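You operate a simulated robot arm through the tools that you are given. There is no shell and no other tool.

You are at the controls of a simulated two-armed robot. One attempt, no reset.

JOB
Lock the mode selector at OFF and hang up our DO NOT START tag.
Fine: key back to LOCK, hush the alarm, mains OFF; tag on the peg under the brass key. No other button. It stays tagged out. Where these are worked on the way, their far stop is far enough and under half their travel is too little: brass key.
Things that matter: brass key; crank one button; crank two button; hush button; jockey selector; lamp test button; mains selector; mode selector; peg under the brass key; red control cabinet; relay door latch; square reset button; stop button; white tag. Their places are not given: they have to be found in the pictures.

Only the result counts: the job must be done as asked and must still hold three seconds after the hand-in. Knocking over, shifting, dropping, spilling or breaking anything else fails it.

ROBOT AND FRAMES
Two 7-joint arms with two-finger grippers on one trunk that stands fixed in place. Base frame: the origin is at the foot of the trunk, x ahead of it, y to its left, z up. Readings come in m, rad, newtons and seconds.
The left shoulder is at [0.07, 0.139, 1.41], the right one opposite. With the tool pointing down near the work surface each hand reaches from about 0.1 to 0.38 m from the base axis, measured 20 degrees to its own side. Payload 3.43 kg a hand.
The TCP of each hand is the grasp point between the finger pads, 0.03 m short of the fingertips. In the tool frame z runs along the fingers and y along their closing line. Largest opening 0.104 m; the body of the gripper starts 0.057 m behind the TCP.
Orientation is told as [roll, pitch, yaw] about the base's x, y, z axes, in that order, counted from this pose: with the fingers straight down and closing along the base's y, the tool's x points along the base's -x, its y along +y and its z along -z.

CONTROLS
- The arms move only by the tool send_rows. It takes "left_commands", "right_commands" or both (then of equal length, played together; a hand with none holds still); each is a list of rows, each a list of 6 numbers: the shift along the tool's x, y, z in cm, then the turn, a rotation vector about the tool's x, y, z in rad. In form: [[dx, dy, dz, wx, wy, wz], ...]. A call has 1 to 20 rows; each row shifts and turns the commanded pose from where the row before left it, along the tool's axes as they then stand. "left_grip" and "right_grip" are, for a hand that has rows, the finger opening in cm, from 0 to 10.4, set as the call begins (left out, the last holds). Rows are played at 5 a second. More than 0.05 m and 0.15 rad between two rows, or a gripper value outside its range, and nothing of the call is played. A pose out of reach is approached as far as the arm can. The call stops where the force on the tool passes 40 N (or 10 N more than at its start, if that is more) or the arm is blocked; 0.2 s more then pass. Each finger travels about 0.045 m/s and halts on what it meets, pressing with about 24 N; the grip force reading is that of the motor and also rises with nothing between the fingers. The clock runs only during rows and for 0.2 s after the last one: add rows that do not move to give the fingers time. The reply holds the time, the measured pose of the TCP, the force on the tool along the base axes, the opening and the grip force, in the units named above and with some noise, with the torque about the TCP (base axes, N m) and any sound that the robot's microphone picked up.
- Cameras (640 x 400 px; columns grow to the right, rows downward): "scene" is now at [0.1279, 0.0393, 1.635]; the picture's right is [0.46, -0.89, 0.00], its down [-0.54, -0.28, -0.79] and it looks along [0.71, 0.36, -0.61] (base axes); focal length 270 px, centre (320, 200). "left" rides on the left gripper at [0.067, -0.018, -0.09] in its tool frame; the picture's right is [0.25, 0.97, 0.00], its down [-0.73, 0.19, -0.66] and it looks along [-0.64, 0.17, 0.75] (tool axes); focal length 218 px, centre (320, 200). "right" rides on the right gripper at [0.067, 0.018, -0.09] in its tool frame; the picture's right is [-0.25, 0.97, 0.00], its down [-0.73, -0.19, -0.66] and it looks along [-0.64, -0.17, 0.75] (tool axes); focal length 218 px, centre (320, 200).
- snapshot(camera): a new picture of that camera. The clock stands still meanwhile.
- raise_lower(by): slides the trunk up (or, below 0, down) by that many m; the arms and the scene camera ride with it, the base frame stays. It gives what a move gives, with no picture.
- aim_head(pan, tilt): turns the head with the scene camera to pan (to the left, within 1.501 rad either way) and tilt (down, from -0.506 to 1.204), counted from straight ahead of the robot. It gives what a move gives.
- point_at(camera, pixels): for up to 12 pixels [column, row] of the newest picture of that camera ("zoom" is the newest enlarged one), the place [x, y, z] in the base frame of the surface seen there, good to about 0.002 m. The clock stands still meanwhile.
- enlarge(camera, box): a new picture of the part [left, top, right, bottom] of that camera's present view, enlarged. The clock stands still meanwhile.
- job_done(): hands the job in; it is judged then, once.

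Unless the task says otherwise, let go and move clear before handing in.

The tools are called as a command line: name --argument value ..., lists and objects as JSON in quotes. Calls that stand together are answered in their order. send_rows: Moves the arms, as the interface text tells. Its arguments: {"type":"object","properties":{"left_commands":{"type":"array","items":{"type":"array","items":{"type":"number"}}},"left_grip":{"type":"number"},"right_commands":{"type":"array","items":{"type":"array","items":{"type":"number"}}},"right_grip":{"type":"number"}},"required":[]} The other tools are called the same way: raise_lower (by) slides the trunk up or down; aim_head (pan, tilt) turns the head that bears the scene camera; snapshot (camera) takes a picture; point_at (camera, pixels) gives the place of the surface under pixels of a picture; enlarge (camera, box) takes an enlarged picture of a part of a camera's view; job_done () hands the job in.

At the start:

```text
clock: 0.0
left_eef_pos: [0.3379, 0.3702, 1.4752]
left_orientation: [-0.001, 0.0, 0.001]
left_force: [0.2, 0.0, 0.6]
left_wrist_torque: [-0.01, 0.02, 0.0]
left_opening: 0.1039
left_grasp_force: 0.0
right_eef_pos: [0.3758, 0.0117, 1.4913]
right_orientation: [0.0, 0.0, 0.0]
right_force: [-0.6, 0.9, 0.0]
right_wrist_torque: [0.01, -0.01, -0.01]
right_opening: 0.1039
right_grasp_force: 0.0
trunk travel left (down, up): [-0.905, 0.035]
head pan, tilt: [0.473, 0.654]
```

scene: 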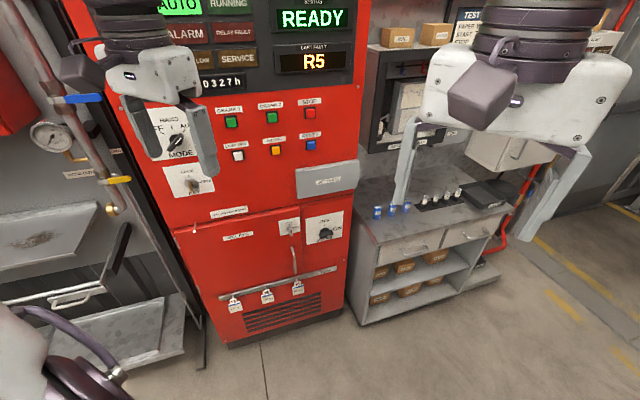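
right: 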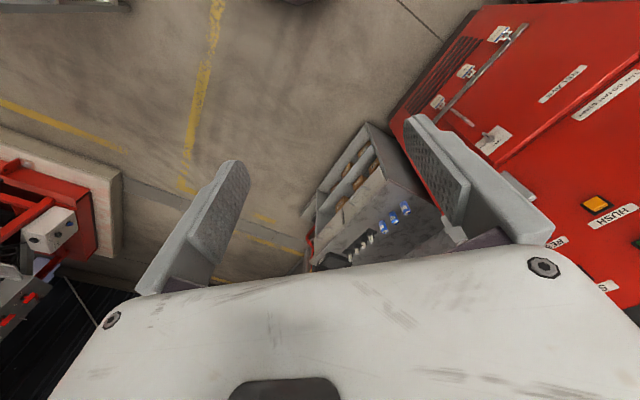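
left: 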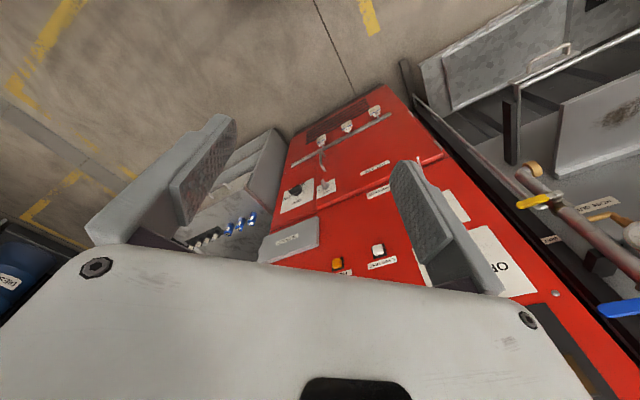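

The scene picture shows a red control cabinet with a MODE dial near (178,138), a key plate near (190,182), buttons at (230-312,115-155), a selector at (325,235) and tags at (235-298,290-305). I'll enlarge these to read the labels.

enlarge --camera "scene" --box '[120, 80, 360, 230]'

enlarge --camera "scene" --box '[190, 190, 370, 340]'

enlarge --camera "scene" --box '[120, 0, 370, 110]'

```text
2.67 times, centred on (240, 155) of scene
```

zoom: 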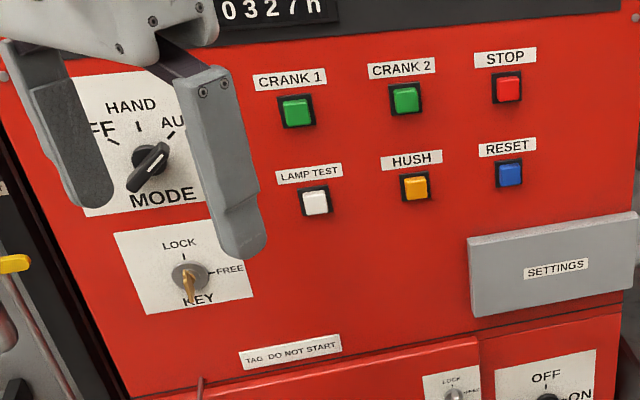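

```text
2.67 times, centred on (280, 265) of scene
```

zoom: 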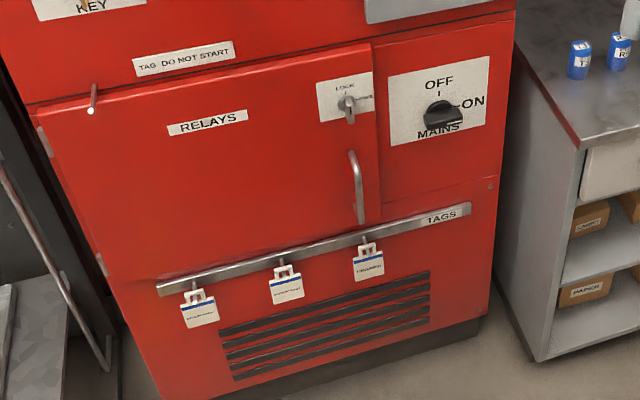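

```text
2.56 times, centred on (245, 55) of scene
```

zoom: 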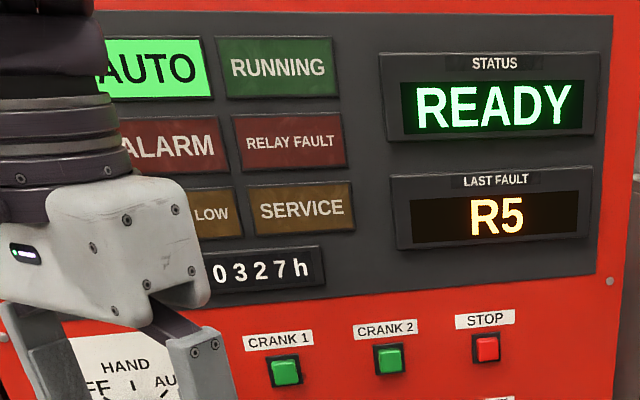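

The key plate (LOCK/FREE), MODE dial (OFF/HAND/AUTO), HUSH and MAINS are found; the left gripper hides part of them. I'll measure points and zoom in on details.

enlarge --camera "scene" --box '[220, 270, 320, 330]'

point_at --camera "scene" --pixels '[[178, 141], [191, 185], [194, 229], [276, 150], [325, 235], [300, 180], [235, 305], [267, 296], [298, 287], [220, 190], [230, 320], [330, 150]]'

```text
6.40 times, centred on (270, 300) of scene
```

zoom: 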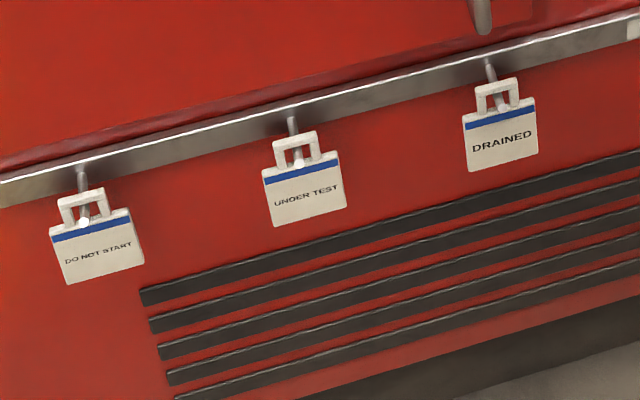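

```text
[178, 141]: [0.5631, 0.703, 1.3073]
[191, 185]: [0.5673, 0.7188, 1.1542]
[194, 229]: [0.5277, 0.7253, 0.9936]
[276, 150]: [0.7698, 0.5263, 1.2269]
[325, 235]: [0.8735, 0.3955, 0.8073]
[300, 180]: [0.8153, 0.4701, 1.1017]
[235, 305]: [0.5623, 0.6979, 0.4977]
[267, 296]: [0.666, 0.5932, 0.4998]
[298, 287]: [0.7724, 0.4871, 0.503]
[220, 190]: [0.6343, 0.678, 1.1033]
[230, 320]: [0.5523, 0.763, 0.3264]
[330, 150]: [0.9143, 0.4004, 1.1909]
```

The leftmost tag in the zoom at (97,245) reads DO NOT START. The panel is vertical and faces 45 degrees (x+y≈1.315), so I'll turn the left hand to point its fingers at the panel.

send_rows --left_commands '[[0, 0, 0, 0, -0.1309, 0], [0, 0, 0, 0, -0.1309, 0], [0, 0, 0, 0, -0.1309, 0], [0, 0, 0, 0, -0.1309, 0], [0, 0, 0, 0, -0.1309, 0], [0, 0, 0, 0, -0.1309, 0], [0, 0, 0, 0, -0.1309, 0], [0, 0, 0, 0, -0.1309, 0], [0, 0, 0, 0, -0.1309, 0], [0, 0, 0, 0, -0.1309, 0], [0, 0, 0, 0, -0.1309, 0], [0, 0, 0, 0, -0.1309, 0], [0, 0, 0, -0.1309, 0, 0], [0, 0, 0, -0.1309, 0, 0], [0, 0, 0, -0.1309, 0, 0], [0, 0, 0, -0.1309, 0, 0], [0, 0, 0, -0.1309, 0, 0], [0, 0, 0, -0.1309, 0, 0]]'

snapshot --camera "scene"

snapshot --camera "left"

```text
clock: 3.8
left_eef_pos: [0.3352, 0.4613, 1.5247]
left_orientation: [0.787, -0.916, -0.008]
left_force: [-0.2, 0.4, 0.4]
left_wrist_torque: [-0.01, -0.04, -0.02]
left_opening: 0.104
left_grasp_force: 0.1
left hand out of reach, approached as far as the arm can: row 8, 9, 10, 11, 12, 13, 14, 15, 16, 17, 18
right_eef_pos: [0.3716, 0.0113, 1.4915]
right_orientation: [0.002, -0.004, 0.0]
right_force: [-0.8, 0.5, 0.2]
right_wrist_torque: [-0.01, -0.03, -0.04]
right_opening: 0.1042
right_grasp_force: 0.0
trunk travel left (down, up): [-0.905, 0.035]
head pan, tilt: [0.473, 0.654]
```

```text
taken
```

scene: 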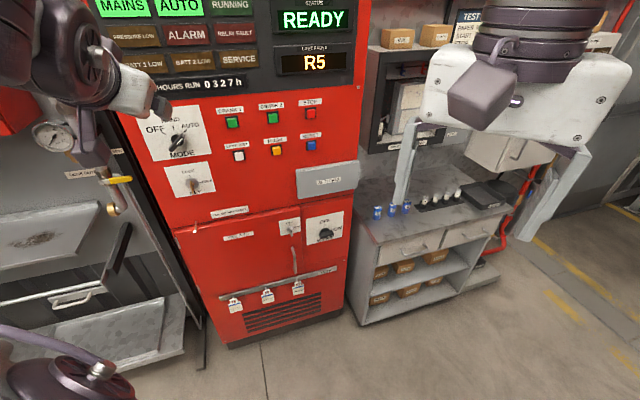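

```text
taken
```

left: 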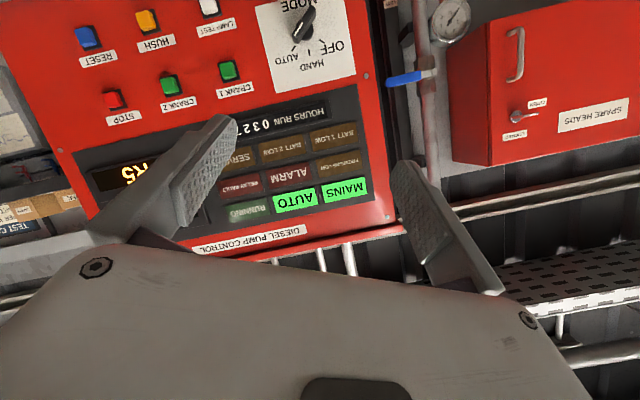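

The left arm is now clear of the panel but short of the ordered pose, since it was too close to the body. I'll zoom on the controls and move forward to see where the commanded pose lands.

enlarge --camera "scene" --box '[130, 90, 230, 220]'

enlarge --camera "scene" --box '[270, 200, 350, 250]'

send_rows --left_commands '[[0, 0, 4, 0, 0, 0], [0, 0, 4, 0, 0, 0], [0, 0, 4, 0, 0, 0], [0, 0, 2, 0, 0, 0]]'

```text
3.08 times, centred on (180, 155) of scene
```

zoom: 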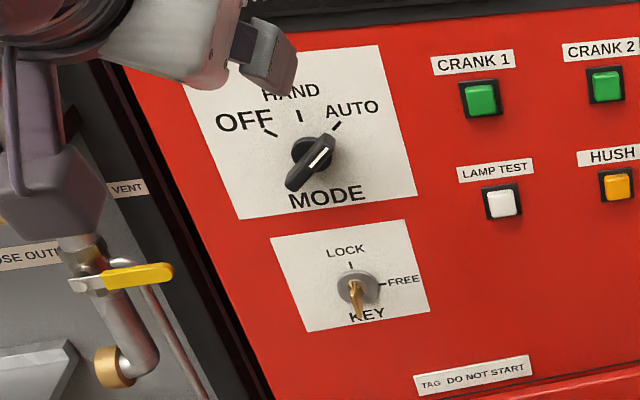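

```text
8.00 times, centred on (310, 225) of scene
```

zoom: 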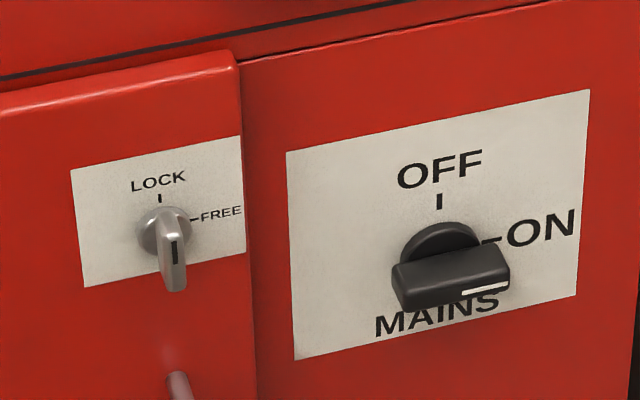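

```text
clock: 4.8
left_eef_pos: [0.4187, 0.5629, 1.4604]
left_orientation: [0.784, -0.915, 0.003]
left_force: [-0.6, -0.4, 0.1]
left_wrist_torque: [-0.01, -0.03, 0.0]
left_opening: 0.1041
left_grasp_force: 0.0
right_eef_pos: [0.3771, 0.0128, 1.4895]
right_orientation: [-0.001, 0.001, -0.001]
right_force: [-0.8, 0.4, 0.3]
right_wrist_torque: [-0.03, 0.03, 0.02]
right_opening: 0.1042
right_grasp_force: 0.0
trunk travel left (down, up): [-0.905, 0.035]
head pan, tilt: [0.473, 0.654]
```

The poses rebase to what was achieved; tool z is now about (0.56,0.71,-0.43). I'll turn the rest of the way so the fingers are square to the panel.

send_rows --left_commands '[[0, 0, 0, 0, -0.0928, -0.0927], [0, 0, 0, 0, -0.0928, -0.0927], [0, 0, 0, 0, -0.0928, -0.0927], [0, 0, 0, 0, -0.0928, -0.0927], [0, 0, 0, 0, -0.0928, -0.0927], [0, 0, 0, 0, 0, 0]]'

snapshot --camera "scene"

snapshot --camera "left"

```text
clock: 6.2
left_eef_pos: [0.4194, 0.566, 1.4563]
left_orientation: [0.731, -1.523, 0.039]
left_force: [0.7, 0.6, -0.5]
left_wrist_torque: [-0.02, -0.02, -0.05]
left_opening: 0.1042
left_grasp_force: 0.0
left hand out of reach, approached as far as the arm can: row 3, 4, 5
right_eef_pos: [0.3763, 0.0148, 1.4903]
right_orientation: [0.001, -0.001, 0.002]
right_force: [0.2, -0.2, 0.7]
right_wrist_torque: [0.0, 0.02, -0.01]
right_opening: 0.1041
right_grasp_force: 0.1
trunk travel left (down, up): [-0.905, 0.035]
head pan, tilt: [0.473, 0.654]
```

```text
taken
```

scene: 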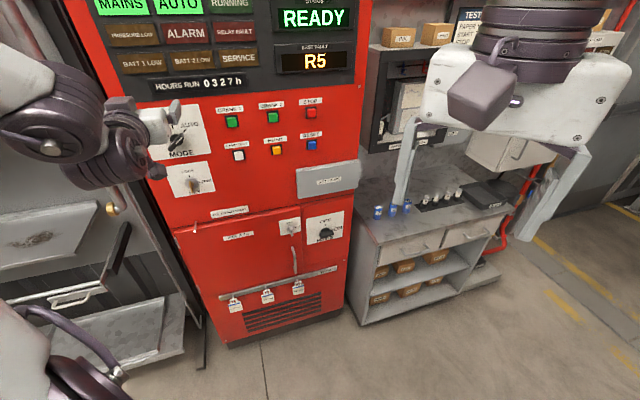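

```text
taken
```

left: 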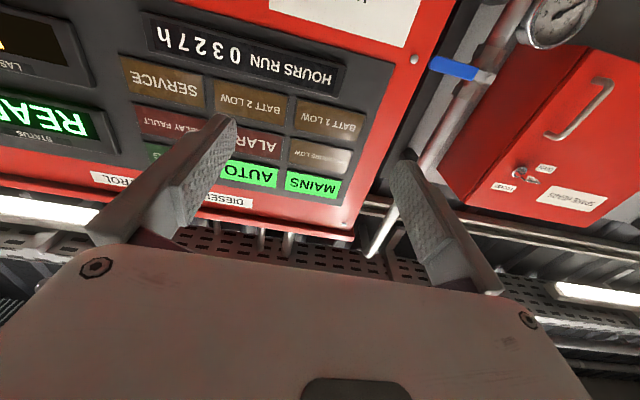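

The hand is now nearly square to the panel. I'll lower the trunk so hand and camera come level with the mode dial and key.

raise_lower --by -0.2

aim_head --pan 0.7 --tilt 0.35

snapshot --camera "scene"

snapshot --camera "left"

```text
clock: 8.4
left_eef_pos: [0.4182, 0.5629, 1.2583]
left_orientation: [0.778, -1.524, -0.012]
left_force: [-0.2, 0.5, 0.0]
left_wrist_torque: [-0.01, 0.02, -0.01]
left_opening: 0.1042
left_grasp_force: 0.1
right_eef_pos: [0.3753, 0.0114, 1.2908]
right_orientation: [0.0, 0.0, 0.0]
right_force: [0.6, 0.4, -0.1]
right_wrist_torque: [-0.02, -0.02, 0.04]
right_opening: 0.1039
right_grasp_force: 0.1
trunk travel left (down, up): [-0.705, 0.235]
head pan, tilt: [0.473, 0.654]
```

```text
clock: 9.2
left_eef_pos: [0.4188, 0.563, 1.2583]
left_orientation: [0.772, -1.525, -0.006]
left_force: [0.3, 0.0, 0.1]
left_wrist_torque: [-0.02, 0.04, -0.02]
left_opening: 0.1043
left_grasp_force: 0.0
right_eef_pos: [0.3758, 0.0115, 1.2916]
right_orientation: [0.0, -0.001, 0.0]
right_force: [-0.3, 0.1, -0.3]
right_wrist_torque: [-0.04, -0.02, 0.01]
right_opening: 0.1041
right_grasp_force: 0.1
trunk travel left (down, up): [-0.705, 0.235]
head pan, tilt: [0.7, 0.351]
```

```text
taken
```

scene: 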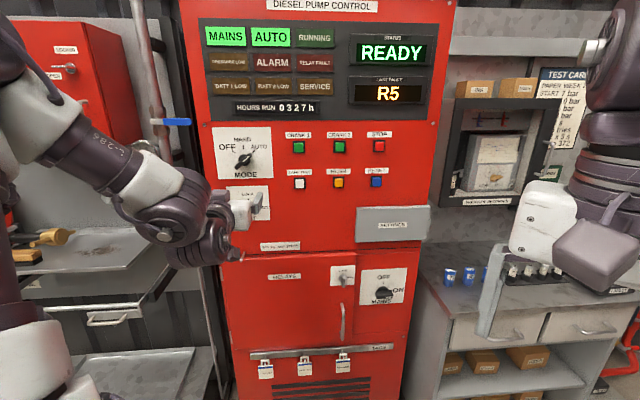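

```text
taken
```

left: 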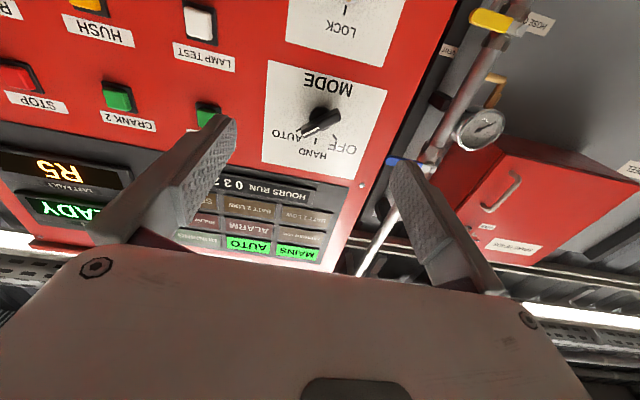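

The mode knob shows in the left picture near (322,118) and in the scene at (243,160). I'll enlarge both and take points on the knob and key.

enlarge --camera "scene" --box '[210, 120, 290, 170]'

point_at --camera "zoom" --pixels '[[290, 290], [320, 250], [230, 330], [260, 310], [270, 345], [300, 320], [90, 190], [380, 190], [60, 100], [470, 100], [460, 400], [100, 400]]'

enlarge --camera "left" --box '[260, 60, 390, 180]'

enlarge --camera "left" --box '[270, 0, 410, 70]'

```text
8.00 times, centred on (250, 145) of scene
```

zoom: 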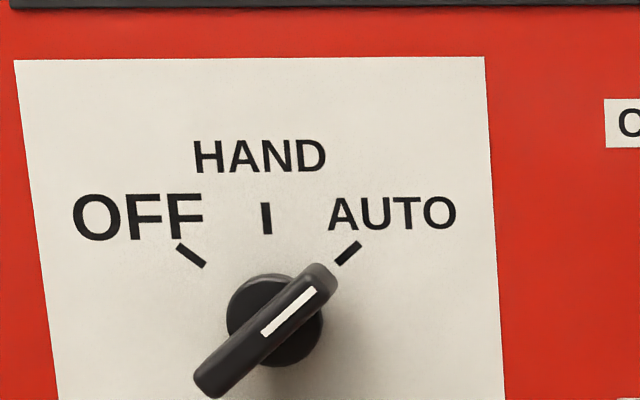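

```text
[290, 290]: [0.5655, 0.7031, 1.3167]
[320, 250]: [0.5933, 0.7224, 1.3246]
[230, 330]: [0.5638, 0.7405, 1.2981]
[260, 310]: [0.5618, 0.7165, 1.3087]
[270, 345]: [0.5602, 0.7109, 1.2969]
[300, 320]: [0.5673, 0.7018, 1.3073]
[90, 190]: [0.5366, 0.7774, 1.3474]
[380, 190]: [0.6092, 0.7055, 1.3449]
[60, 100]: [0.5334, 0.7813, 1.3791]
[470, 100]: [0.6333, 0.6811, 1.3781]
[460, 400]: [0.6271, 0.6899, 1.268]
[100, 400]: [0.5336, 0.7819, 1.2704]
```

```text
3.33 times, centred on (325, 120) of left
```

zoom: 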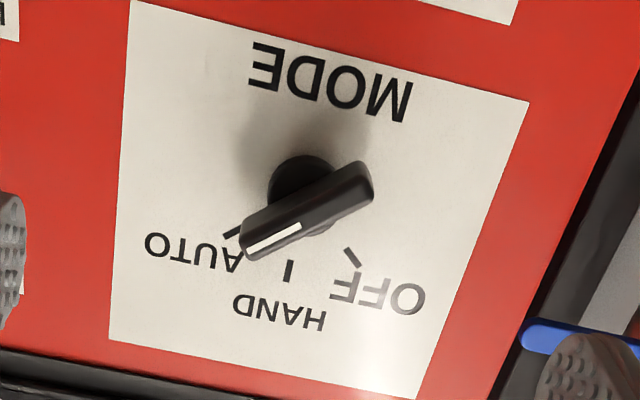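

```text
4.57 times, centred on (340, 35) of left
```

zoom: 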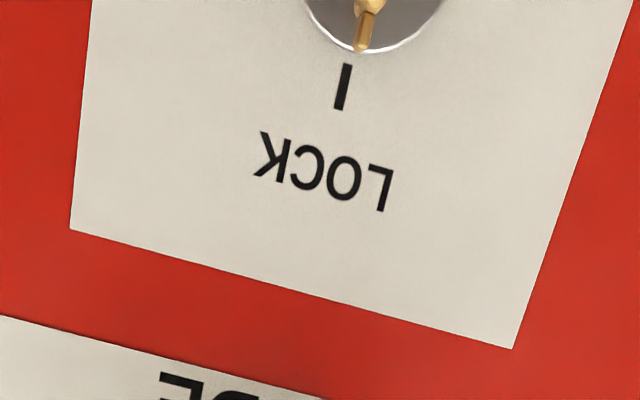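

The key blade is vertical, at LOCK, so it has to go to FREE before the mode knob is turned. I'll drop the left hand 16 cm to uncover the key for the scene camera.

send_rows --left_commands '[[4, 0, 0, 0, 0, 0], [4, 0, 0, 0, 0, 0], [4, 0, 0, 0, 0, 0], [4, 0, 0, 0, 0, 0], [0, 0, 0, 0, 0, 0]]'

snapshot --camera "scene"

snapshot --camera "left"

```text
clock: 10.4
left_eef_pos: [0.4047, 0.5598, 1.1162]
left_orientation: [0.646, -1.527, 0.133]
left_force: [0.5, 0.9, -0.4]
left_wrist_torque: [0.02, -0.02, -0.05]
left_opening: 0.1036
left_grasp_force: 0.1
left hand out of reach, approached as far as the arm can: row 4
right_eef_pos: [0.3749, 0.0131, 1.2913]
right_orientation: [0.0, -0.003, 0.001]
right_force: [-0.9, 1.0, 0.8]
right_wrist_torque: [-0.02, -0.06, -0.03]
right_opening: 0.1039
right_grasp_force: 0.0
trunk travel left (down, up): [-0.705, 0.235]
head pan, tilt: [0.7, 0.351]
```

```text
taken
```

scene: 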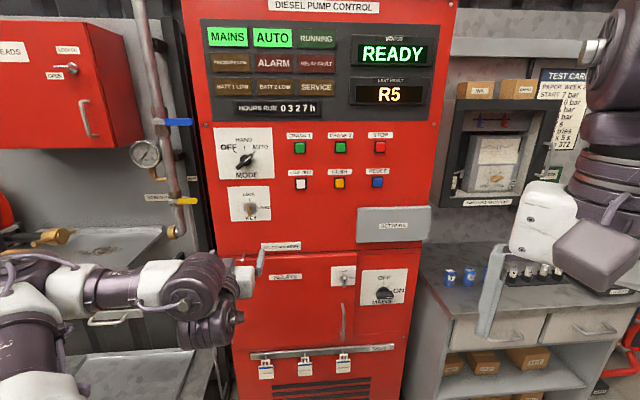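

```text
taken
```

left: 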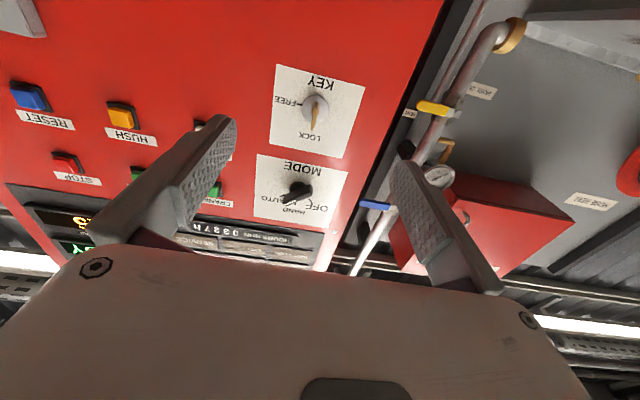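

Both key (scene 249,207) and mode are clear now. I'll zoom and take points on the key, the mode dial, hush, mains and the peg.

enlarge --camera "scene" --box '[225, 182, 275, 227]'

enlarge --camera "left" --box '[260, 60, 360, 220]'

```text
8.89 times, centred on (250, 204) of scene
```

zoom: 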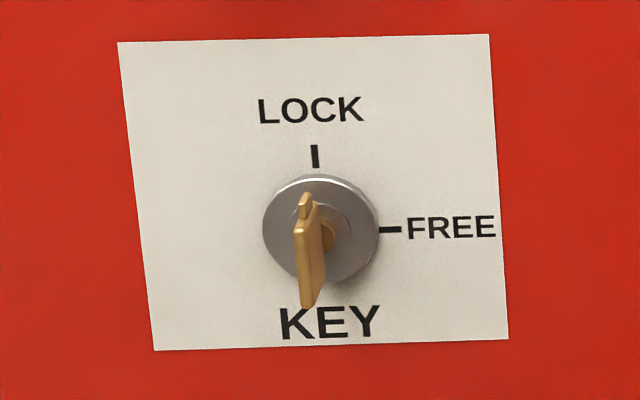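

```text
2.50 times, centred on (310, 140) of left
```

zoom: 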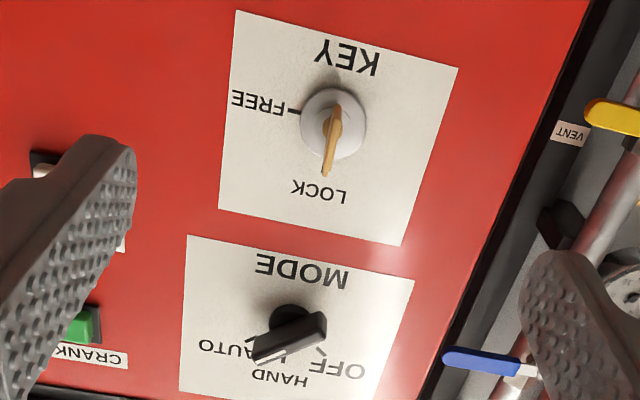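

The key's bow is vertical with its nub toward LOCK. I'll measure the key and disc.

enlarge --camera "scene" --box '[225, 182, 275, 227]'

point_at --camera "zoom" --pixels '[[304, 205], [306, 235], [308, 270], [307, 300], [318, 260], [325, 232], [280, 230], [350, 230], [320, 185], [350, 265], [300, 250], [200, 230]]'

enlarge --camera "scene" --box '[210, 120, 290, 170]'

point_at --camera "zoom" --pixels '[[266, 205], [190, 253], [348, 252], [265, 325], [310, 280], [215, 375], [240, 300], [325, 290], [300, 345], [280, 310], [230, 360], [260, 285]]'

```text
8.89 times, centred on (250, 204) of scene
```

zoom: 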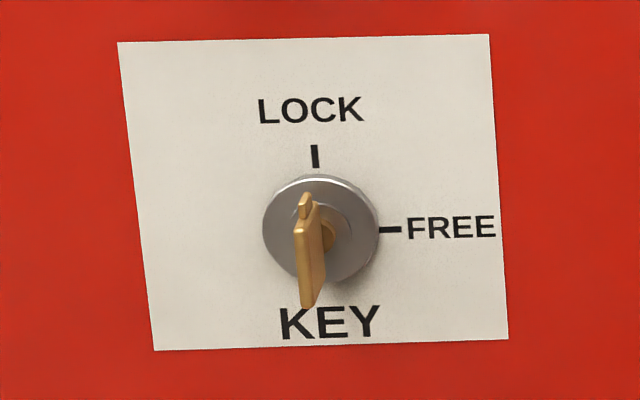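

```text
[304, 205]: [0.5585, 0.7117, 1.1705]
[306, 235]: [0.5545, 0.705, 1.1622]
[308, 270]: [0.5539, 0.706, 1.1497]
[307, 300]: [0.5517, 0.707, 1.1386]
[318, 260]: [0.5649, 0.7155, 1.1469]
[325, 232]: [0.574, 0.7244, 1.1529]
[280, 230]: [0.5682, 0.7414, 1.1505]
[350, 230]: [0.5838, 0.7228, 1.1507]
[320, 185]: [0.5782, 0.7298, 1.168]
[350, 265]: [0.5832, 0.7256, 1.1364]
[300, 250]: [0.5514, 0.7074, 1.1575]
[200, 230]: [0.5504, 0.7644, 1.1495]
```

```text
8.00 times, centred on (250, 145) of scene
```

zoom: 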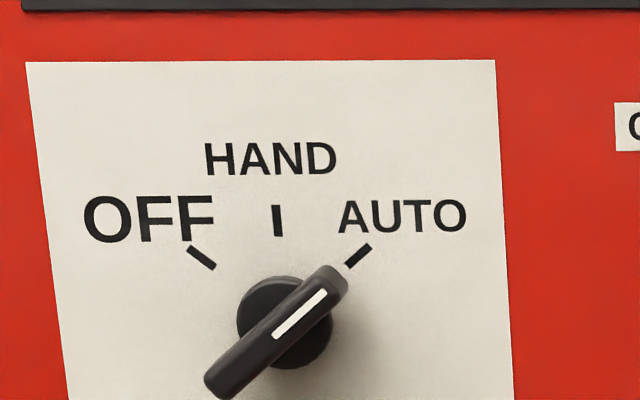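

```text
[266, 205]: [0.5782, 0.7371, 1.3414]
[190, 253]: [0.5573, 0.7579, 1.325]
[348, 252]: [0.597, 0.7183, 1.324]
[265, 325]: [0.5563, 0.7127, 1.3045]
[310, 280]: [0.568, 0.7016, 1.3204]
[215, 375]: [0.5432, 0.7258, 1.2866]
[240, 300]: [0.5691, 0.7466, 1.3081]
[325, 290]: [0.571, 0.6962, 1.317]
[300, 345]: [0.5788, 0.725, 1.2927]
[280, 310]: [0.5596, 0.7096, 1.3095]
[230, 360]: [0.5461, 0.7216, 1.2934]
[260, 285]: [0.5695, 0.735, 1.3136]
```

The key axis is at about u=-0.1085 (along panel), z=1.152, with its bow front 4 cm off the panel; the mode axis is near z=1.302. I'll bring the hand up in front of the key and square it up.

send_rows --left_commands '[[0, 0, 3, 0, 0, 0], [0, 0, 3, 0, 0, 0], [-2, 0, 2, -0.007, -0.035, -0.026], [-2, -0.06, 2, 0, 0, 0], [0, 0, 0, 0, 0, 0]]' --left_grip 5

snapshot --camera "scene"

snapshot --camera "left"

```text
clock: 11.6
left_eef_pos: [0.4655, 0.5618, 1.1691]
left_orientation: [1.635, -1.562, -0.859]
left_force: [0.0, 0.4, 0.6]
left_wrist_torque: [-0.01, 0.02, -0.01]
left_opening: 0.0501
left_grasp_force: 0.1
left hand out of reach, approached as far as the arm can: row 1, 2, 3, 4
right_eef_pos: [0.3748, 0.0125, 1.292]
right_orientation: [0.0, 0.0, -0.002]
right_force: [-0.1, 0.6, 0.5]
right_wrist_torque: [-0.03, -0.02, 0.01]
right_opening: 0.1042
right_grasp_force: 0.2
trunk travel left (down, up): [-0.705, 0.235]
head pan, tilt: [0.7, 0.351]
```

```text
taken
```

scene: 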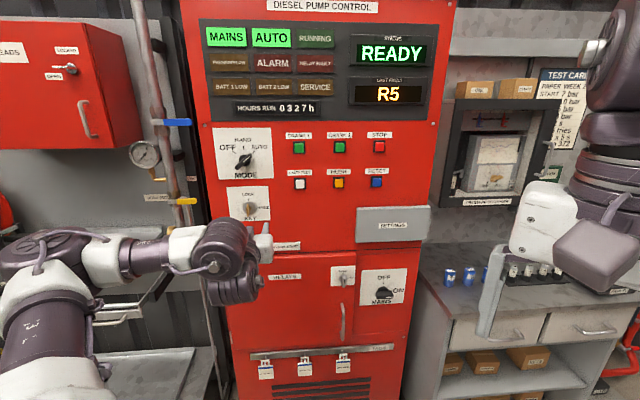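

```text
taken
```

left: 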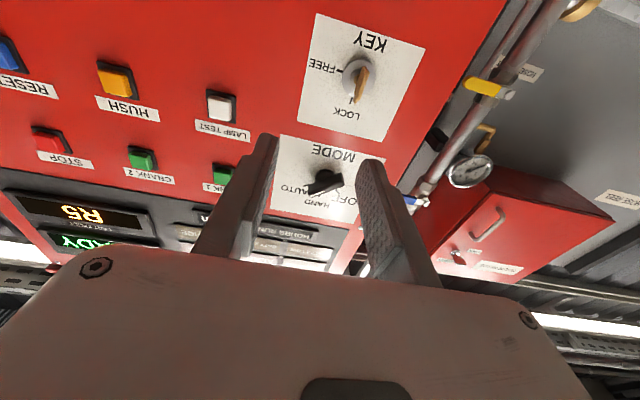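

The hand stopped short at n≈0.73: the arm folds badly when the hand is below the shoulder. Before lowering the trunk so the hand works higher, I'll measure the elbow and the bench at left.

point_at --camera "scene" --pixels '[[60, 245], [110, 260], [160, 255], [220, 255], [237, 290], [50, 310], [130, 370], [120, 320], [185, 200], [40, 240], [150, 200], [265, 250]]'

```text
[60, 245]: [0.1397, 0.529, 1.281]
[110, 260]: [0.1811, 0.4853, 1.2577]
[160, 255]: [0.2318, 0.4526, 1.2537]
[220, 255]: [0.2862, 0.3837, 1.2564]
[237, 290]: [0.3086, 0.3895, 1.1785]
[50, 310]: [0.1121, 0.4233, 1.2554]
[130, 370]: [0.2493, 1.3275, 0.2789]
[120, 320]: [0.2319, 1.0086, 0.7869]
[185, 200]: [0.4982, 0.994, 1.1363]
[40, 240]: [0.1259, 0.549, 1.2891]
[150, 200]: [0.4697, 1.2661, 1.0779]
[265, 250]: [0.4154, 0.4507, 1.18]
```

The elbow sits at about (0.13,0.53,1.28) with the forearm folded across. I'll go back up to the earlier good height, then forward.

send_rows --left_commands '[[-3, 0, 0, 0, 0, 0], [-3, 0, 0, 0, 0, 0], [-3, 0, 0, 0, 0, 0], [0, 2, 2, 0, 0, 0], [0, 2, 2, 0, 0, 0], [0, 0, 2, 0, 0, 0], [0, 0, 2, 0, 0, 0], [0, 0, 0, 0, 0, 0]]'

```text
clock: 13.4
left_eef_pos: [0.4994, 0.6492, 1.2171]
left_orientation: [1.861, -1.563, -1.087]
left_force: [0.5, 0.5, 0.4]
left_wrist_torque: [0.02, 0.01, -0.02]
left_opening: 0.0503
left_grasp_force: 0.2
left hand out of reach, approached as far as the arm can: row 2, 3, 4
right_eef_pos: [0.3743, 0.0116, 1.2906]
right_orientation: [-0.001, -0.002, 0.002]
right_force: [-0.1, -0.5, 0.5]
right_wrist_torque: [0.01, 0.0, 0.02]
right_opening: 0.1041
right_grasp_force: 0.1
trunk travel left (down, up): [-0.705, 0.235]
head pan, tilt: [0.7, 0.351]
```

Now at n≈0.812, u≈-0.106, z=1.217 and forward moves work. I'll descend to key height.

send_rows --left_commands '[[2, 0, 0, 0, 0, 0], [2, 0, 0, 0, 0, 0], [2, 0, 0, 0, 0, 0], [0.5, 0, 0, 0, 0, 0], [0, 0, 0, 0, 0, 0]]'

snapshot --camera "scene"

snapshot --camera "left"

```text
clock: 14.6
left_eef_pos: [0.4992, 0.6505, 1.1511]
left_orientation: [1.729, -1.563, -0.954]
left_force: [0.3, -1.0, -0.8]
left_wrist_torque: [0.0, -0.04, -0.03]
left_opening: 0.0498
left_grasp_force: 0.0
right_eef_pos: [0.3758, 0.012, 1.2913]
right_orientation: [0.0, 0.001, 0.0]
right_force: [0.5, -0.1, 0.1]
right_wrist_torque: [0.02, 0.01, 0.02]
right_opening: 0.1042
right_grasp_force: 0.1
trunk travel left (down, up): [-0.705, 0.235]
head pan, tilt: [0.7, 0.351]
```

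```text
taken
```

scene: 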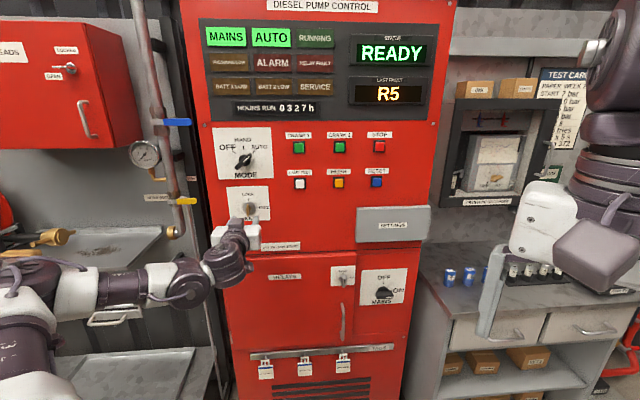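

```text
taken
```

left: 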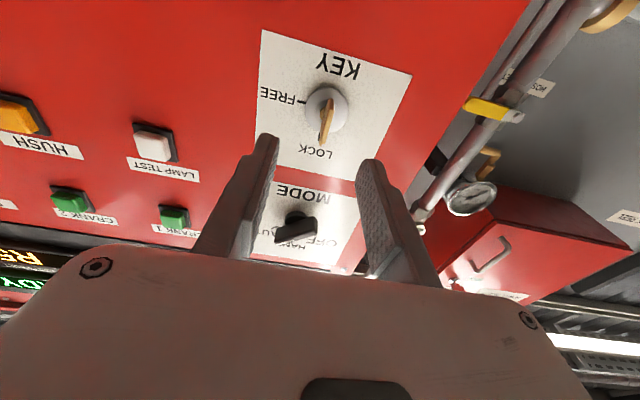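

The hand is lined up with the key (u=-0.107, z=1.151). Before gripping, I'll rehearse the 90° clockwise wrist turn here in the clear.

send_rows --left_commands '[[0, 0, 0, 0, 0, 0.14], [0, 0, 0, 0, 0, 0.14], [0, 0, 0, 0, 0, 0.14], [0, 0, 0, 0, 0, 0.14], [0, 0, 0, 0, 0, 0.14], [0, 0, 0, 0, 0, 0.14], [0, 0, 0, 0, 0, 0.14], [0, 0, 0, 0, 0, 0.14], [0, 0, 0, 0, 0, 0.14], [0, 0, 0, 0, 0, 0.14], [0, 0, 0, 0, 0, 0.14], [0, 0, 0, 0, 0, 0.03], [0, 0, 0, 0, 0, 0]]'

snapshot --camera "scene"

snapshot --camera "left"

```text
clock: 17.4
left_eef_pos: [0.4989, 0.649, 1.1518]
left_orientation: [1.573, 0.007, -0.796]
left_force: [0.0, -0.3, -0.2]
left_wrist_torque: [-0.01, -0.01, -0.01]
left_opening: 0.0502
left_grasp_force: 0.1
right_eef_pos: [0.3757, 0.0121, 1.2905]
right_orientation: [-0.001, 0.001, -0.002]
right_force: [0.5, 0.1, -0.3]
right_wrist_torque: [0.0, 0.01, -0.02]
right_opening: 0.104
right_grasp_force: 0.1
trunk travel left (down, up): [-0.705, 0.235]
head pan, tilt: [0.7, 0.351]
```

```text
taken
```

scene: 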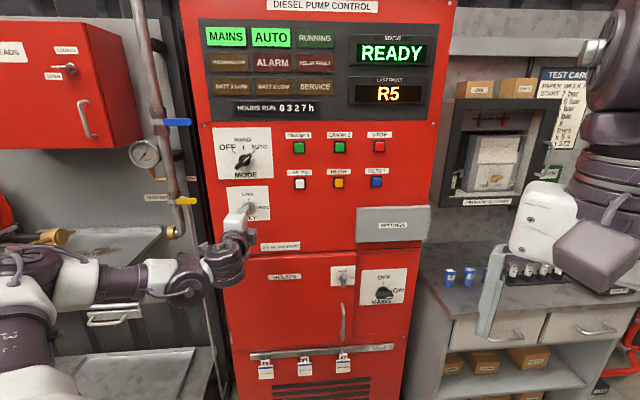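

```text
taken
```

left: 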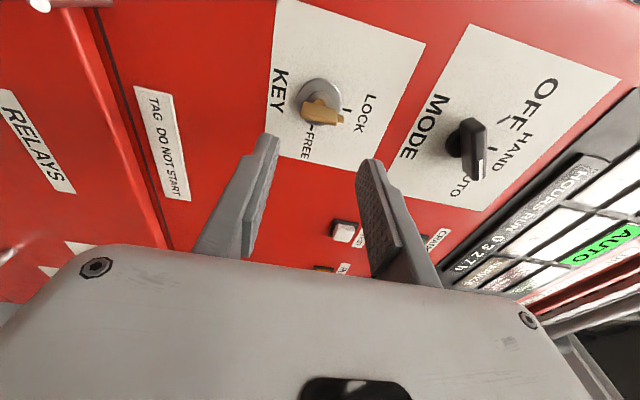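

The 90° turn is in reach. I'll turn back, correct the small sideways error, and advance over the key bow with the fingers open.

send_rows --left_commands '[[0, 0, 0, 0, 0, -0.14], [0, 0, 0, 0, 0, -0.14], [0, 0, 0, 0, 0, -0.14], [0, 0, 0, 0, 0, -0.14], [0, 0, 0, 0, 0, -0.14], [0, 0, 0, 0, 0, -0.14], [0, 0, 0, 0, 0, -0.14], [0, 0, 0, 0, 0, -0.14], [0, 0, 0, 0, 0, -0.14], [0, 0, 0, 0, 0, -0.14], [0, 0, 0, 0, 0, -0.14], [0, 0.2, 0, -0.01, 0, -0.03], [0, 0, 2, 0, 0, 0], [0, 0, 2, 0, 0, 0], [0, 0, 0, 0, 0, 0]]'

snapshot --camera "left"

enlarge --camera "scene" --box '[210, 170, 290, 250]'

```text
clock: 20.6
left_eef_pos: [0.5276, 0.6776, 1.1522]
left_orientation: [1.861, -1.564, -1.079]
left_force: [0.8, -0.8, -1.1]
left_wrist_torque: [-0.01, 0.01, -0.01]
left_opening: 0.05
left_grasp_force: 0.0
right_eef_pos: [0.3763, 0.0099, 1.2896]
right_orientation: [0.0, 0.0, -0.002]
right_force: [0.2, 0.4, -0.3]
right_wrist_torque: [0.0, -0.03, 0.0]
right_opening: 0.104
right_grasp_force: 0.1
trunk travel left (down, up): [-0.705, 0.235]
head pan, tilt: [0.7, 0.351]
```

```text
taken
```

left: 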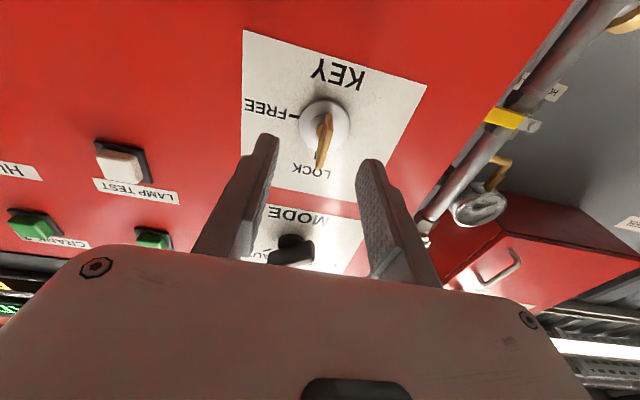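

```text
5.00 times, centred on (250, 210) of scene
```

zoom: 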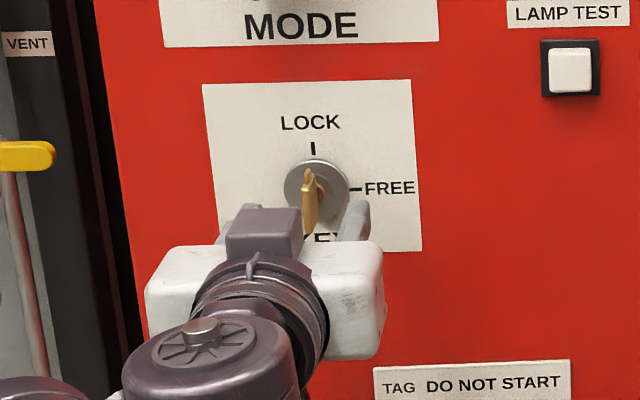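

The key sits between the fingers (left picture 322,145). I'll go 3.3 cm further in, 2 mm left, and close.

send_rows --left_commands '[[0, 0.2, 1.1, 0, 0, 0], [0, 0, 1.1, 0, 0, 0], [0, 0, 1.1, 0, 0, 0], [0, 0, 0, 0, 0, 0]]'

snapshot --camera "left"

enlarge --camera "scene" --box '[210, 170, 290, 250]'

```text
clock: 21.6
left_eef_pos: [0.5496, 0.7051, 1.1509]
left_orientation: [1.74, -1.562, -0.956]
left_force: [-0.9, -0.7, -0.6]
left_wrist_torque: [-0.02, 0.01, 0.0]
left_opening: 0.0499
left_grasp_force: 0.0
right_eef_pos: [0.3758, 0.0114, 1.2905]
right_orientation: [0.0, 0.0, 0.0]
right_force: [-0.6, -0.2, 0.6]
right_wrist_torque: [-0.02, 0.0, -0.02]
right_opening: 0.1036
right_grasp_force: 0.0
trunk travel left (down, up): [-0.705, 0.235]
head pan, tilt: [0.7, 0.351]
```

```text
taken
```

left: 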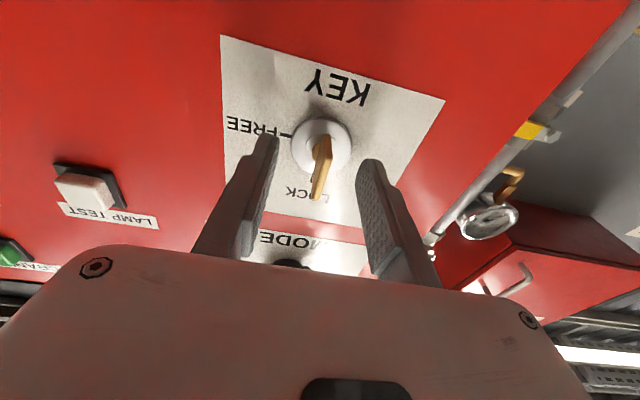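

```text
5.00 times, centred on (250, 210) of scene
```

zoom: 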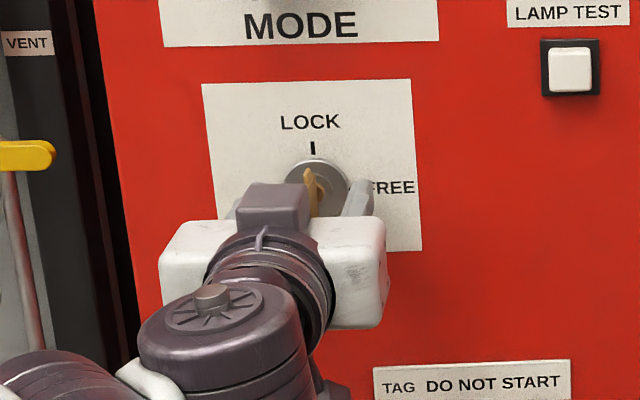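

TCP is at n=0.887, u=-0.110, with the bow between the pads and no contact. Closing on the key.

send_rows --left_commands '[[0, 0, 0, 0, 0, 0], [0, 0, 0, 0, 0, 0], [0, 0, 0, 0, 0, 0], [0, 0, 0, 0, 0, 0], [0, 0, 0, 0, 0, 0]]' --left_grip 0

snapshot --camera "left"

```text
clock: 22.8
left_eef_pos: [0.5494, 0.7049, 1.1516]
left_orientation: [1.76, -1.565, -0.976]
left_force: [0.6, 1.5, 0.6]
left_wrist_torque: [-0.18, 0.16, 0.13]
left_opening: 0.006
left_grasp_force: 38.4
right_eef_pos: [0.3766, 0.0122, 1.2903]
right_orientation: [-0.001, 0.0, 0.0]
right_force: [-0.2, 0.6, 0.0]
right_wrist_torque: [0.0, -0.02, -0.01]
right_opening: 0.104
right_grasp_force: 0.0
trunk travel left (down, up): [-0.705, 0.235]
head pan, tilt: [0.7, 0.351]
```

```text
taken
```

left: 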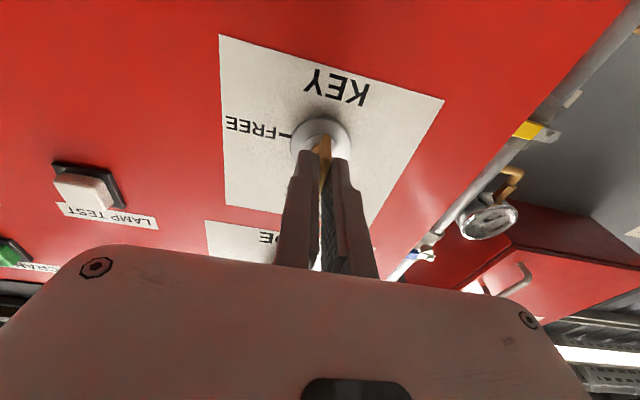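

Opening 6 mm with 38 N: the key is gripped. I'll turn it clockwise 90° toward FREE.

send_rows --left_commands '[[0, 0, 0, 0, 0, 0.1], [0, 0, 0, 0, 0, 0.1], [0, 0, 0, 0, 0, 0.1], [0, 0, 0, 0, 0, 0.1], [0, 0, 0, 0, 0, 0.1], [0, 0, 0, 0, 0, 0.1], [0, 0, 0, 0, 0, 0.1], [0, 0, 0, 0, 0, 0.1], [0, 0, 0, 0, 0, 0.1], [0, 0, 0, 0, 0, 0.1], [0, 0, 0, 0, 0, 0.1], [0, 0, 0, 0, 0, 0.1], [0, 0, 0, 0, 0, 0.1], [0, 0, 0, 0, 0, 0.1], [0, 0, 0, 0, 0, 0.1], [0, 0, 0, 0, 0, 0.1], [0, 0, 0, 0, 0, 0]]'

snapshot --camera "left"

snapshot --camera "scene"

```text
clock: 26.4
left_eef_pos: [0.5497, 0.7046, 1.1504]
left_orientation: [1.571, 0.036, -0.791]
left_force: [4.7, 0.8, -2.4]
left_wrist_torque: [-0.64, -0.6, 0.1]
left_opening: 0.006
left_grasp_force: 39.3
right_eef_pos: [0.3771, 0.0126, 1.2889]
right_orientation: [0.0, 0.003, 0.001]
right_force: [0.4, 0.1, 0.0]
right_wrist_torque: [-0.02, -0.06, -0.04]
right_opening: 0.1038
right_grasp_force: 0.1
trunk travel left (down, up): [-0.705, 0.235]
head pan, tilt: [0.7, 0.351]
```

```text
taken
```

left: 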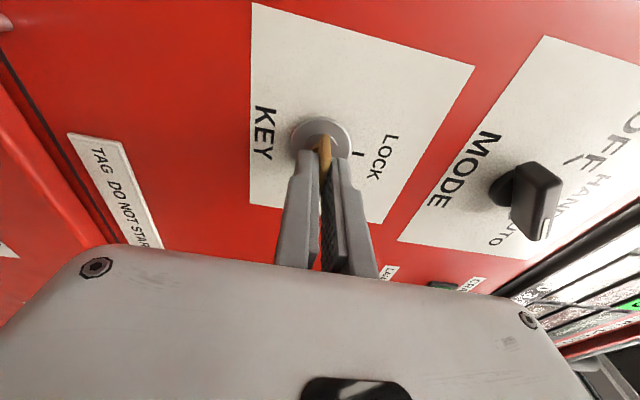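

```text
taken
```

scene: 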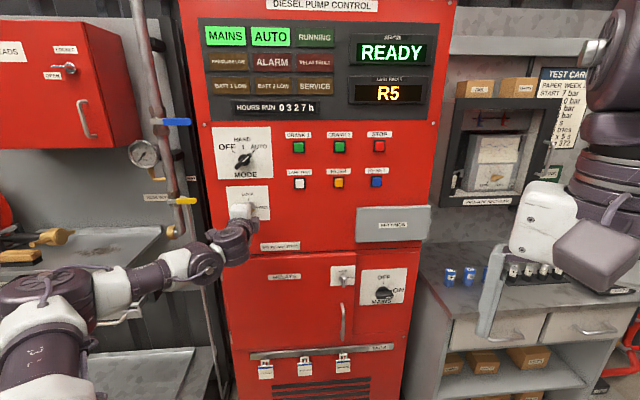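

The key has turned 1.6 rad and now pushes back with ~0.9 N·m. I'll nudge it slightly more to confirm the stop.

send_rows --left_commands '[[0, 0, 0, 0, 0, 0.05], [0, 0, 0, 0, 0, 0.05], [0, 0, 0, 0, 0, 0]]'

```text
clock: 27.2
left_eef_pos: [0.5488, 0.7041, 1.1499]
left_orientation: [1.57, 0.137, -0.789]
left_force: [0.8, -3.6, -5.4]
left_wrist_torque: [-0.74, -0.62, -0.35]
left_opening: 0.0074
left_grasp_force: 41.2
right_eef_pos: [0.3758, 0.0128, 1.2895]
right_orientation: [-0.001, 0.001, 0.0]
right_force: [-0.5, -0.2, -0.7]
right_wrist_torque: [0.01, -0.03, 0.01]
right_opening: 0.1039
right_grasp_force: 0.1
trunk travel left (down, up): [-0.705, 0.235]
head pan, tilt: [0.7, 0.351]
```

The pads begin to twist on the key: it's at the FREE stop. I'll ease back, open and retreat, then look.

send_rows --left_commands '[[0, 0, 0, 0, 0, -0.07], [0, 0, 0, 0, 0, -0.07]]'

send_rows --left_commands '[[0, 0, 0, 0, 0, 0], [0, 0, 0, 0, 0, 0], [0, 0, 0, 0, 0, 0], [0, 0, -2, 0, 0, 0], [0, 0, -2, 0, 0, 0], [0, 0, -3, 0, 0, 0], [0, 0, 0, 0, 0, 0]]' --left_grip 6

snapshot --camera "left"

enlarge --camera "scene" --box '[210, 170, 290, 250]'

```text
clock: 27.8
left_eef_pos: [0.5501, 0.7039, 1.15]
left_orientation: [1.571, -0.003, -0.787]
left_force: [1.4, -0.8, -5.0]
left_wrist_torque: [0.0, 0.04, -0.69]
left_opening: 0.0061
left_grasp_force: 38.9
right_eef_pos: [0.3769, 0.0117, 1.2901]
right_orientation: [-0.002, 0.002, -0.001]
right_force: [-0.2, -0.2, 0.1]
right_wrist_torque: [-0.02, -0.01, 0.02]
right_opening: 0.104
right_grasp_force: 0.1
trunk travel left (down, up): [-0.705, 0.235]
head pan, tilt: [0.7, 0.351]
```

```text
clock: 29.4
left_eef_pos: [0.4998, 0.6545, 1.1517]
left_orientation: [1.572, -0.003, -0.788]
left_force: [-0.2, 0.5, -0.1]
left_wrist_torque: [0.01, 0.02, -0.02]
left_opening: 0.06
left_grasp_force: 0.0
right_eef_pos: [0.3762, 0.0109, 1.2895]
right_orientation: [0.0, 0.001, -0.001]
right_force: [-0.5, 0.2, 0.8]
right_wrist_torque: [-0.04, 0.02, 0.02]
right_opening: 0.1037
right_grasp_force: 0.1
trunk travel left (down, up): [-0.705, 0.235]
head pan, tilt: [0.7, 0.351]
```

```text
taken
```

left: 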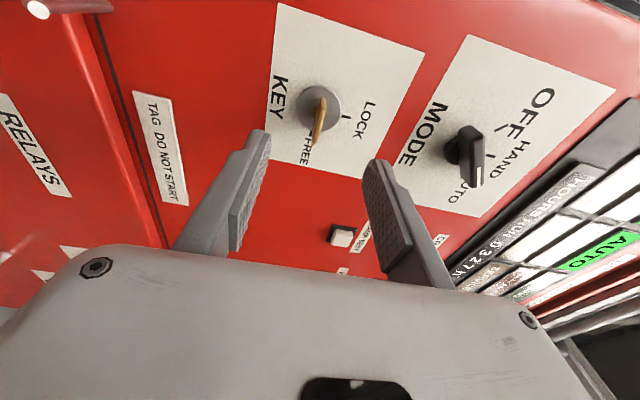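

```text
5.00 times, centred on (250, 210) of scene
```

zoom: 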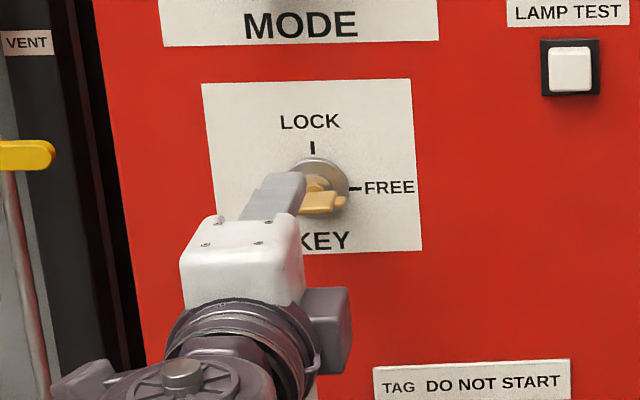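

The key now lies horizontal toward FREE and stays there. Next I'll rise 15 cm to the mode knob and set the fingers across its lever (~48° from vertical).

send_rows --left_commands '[[0, 3, 0, 0, 0, 0], [0, 3, 0, 0, 0, 0], [0, 3, 0, 0, 0, 0], [0, 3, 0, 0, 0, 0], [0, 3.05, 0, 0, 0, 0], [0, 0, 0, 0, 0, -0.12], [0, 0, 0, 0, 0, -0.12], [0, 0, 0, 0, 0, -0.12], [0, 0, 0, 0, 0, -0.12], [0, 0, 0, 0, 0, -0.12], [0, 0, 0, 0, 0, -0.12], [0, 0, 0, 0, 0, 0]]'

snapshot --camera "left"

snapshot --camera "scene"

```text
clock: 32.0
left_eef_pos: [0.4992, 0.6537, 1.3013]
left_orientation: [1.573, -0.726, -0.787]
left_force: [-0.1, 0.4, 0.0]
left_wrist_torque: [-0.02, 0.0, -0.03]
left_opening: 0.06
left_grasp_force: 0.2
right_eef_pos: [0.3764, 0.0112, 1.2914]
right_orientation: [0.0, 0.0, -0.001]
right_force: [0.6, 0.2, 0.5]
right_wrist_torque: [-0.02, -0.03, 0.01]
right_opening: 0.104
right_grasp_force: 0.1
trunk travel left (down, up): [-0.705, 0.235]
head pan, tilt: [0.7, 0.351]
```

```text
taken
```

left: 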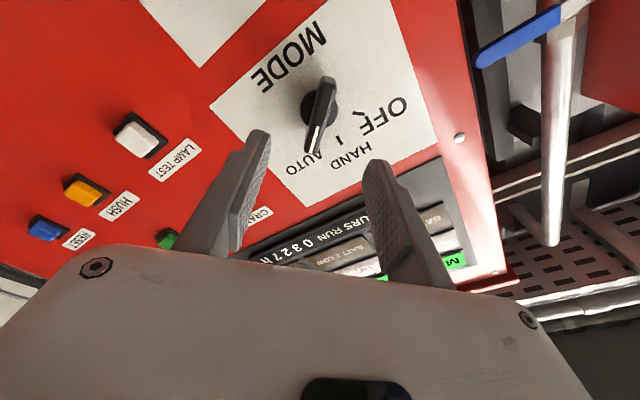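

```text
taken
```

scene: 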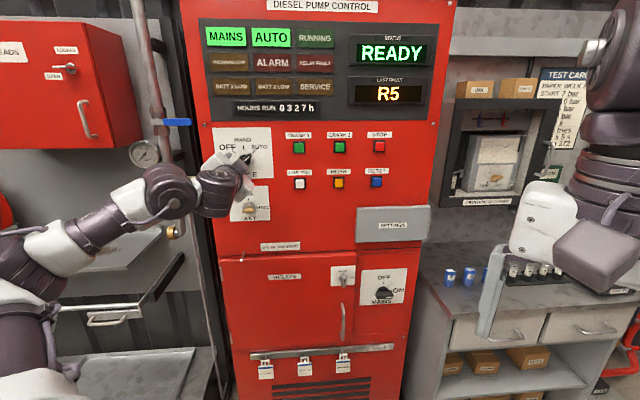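

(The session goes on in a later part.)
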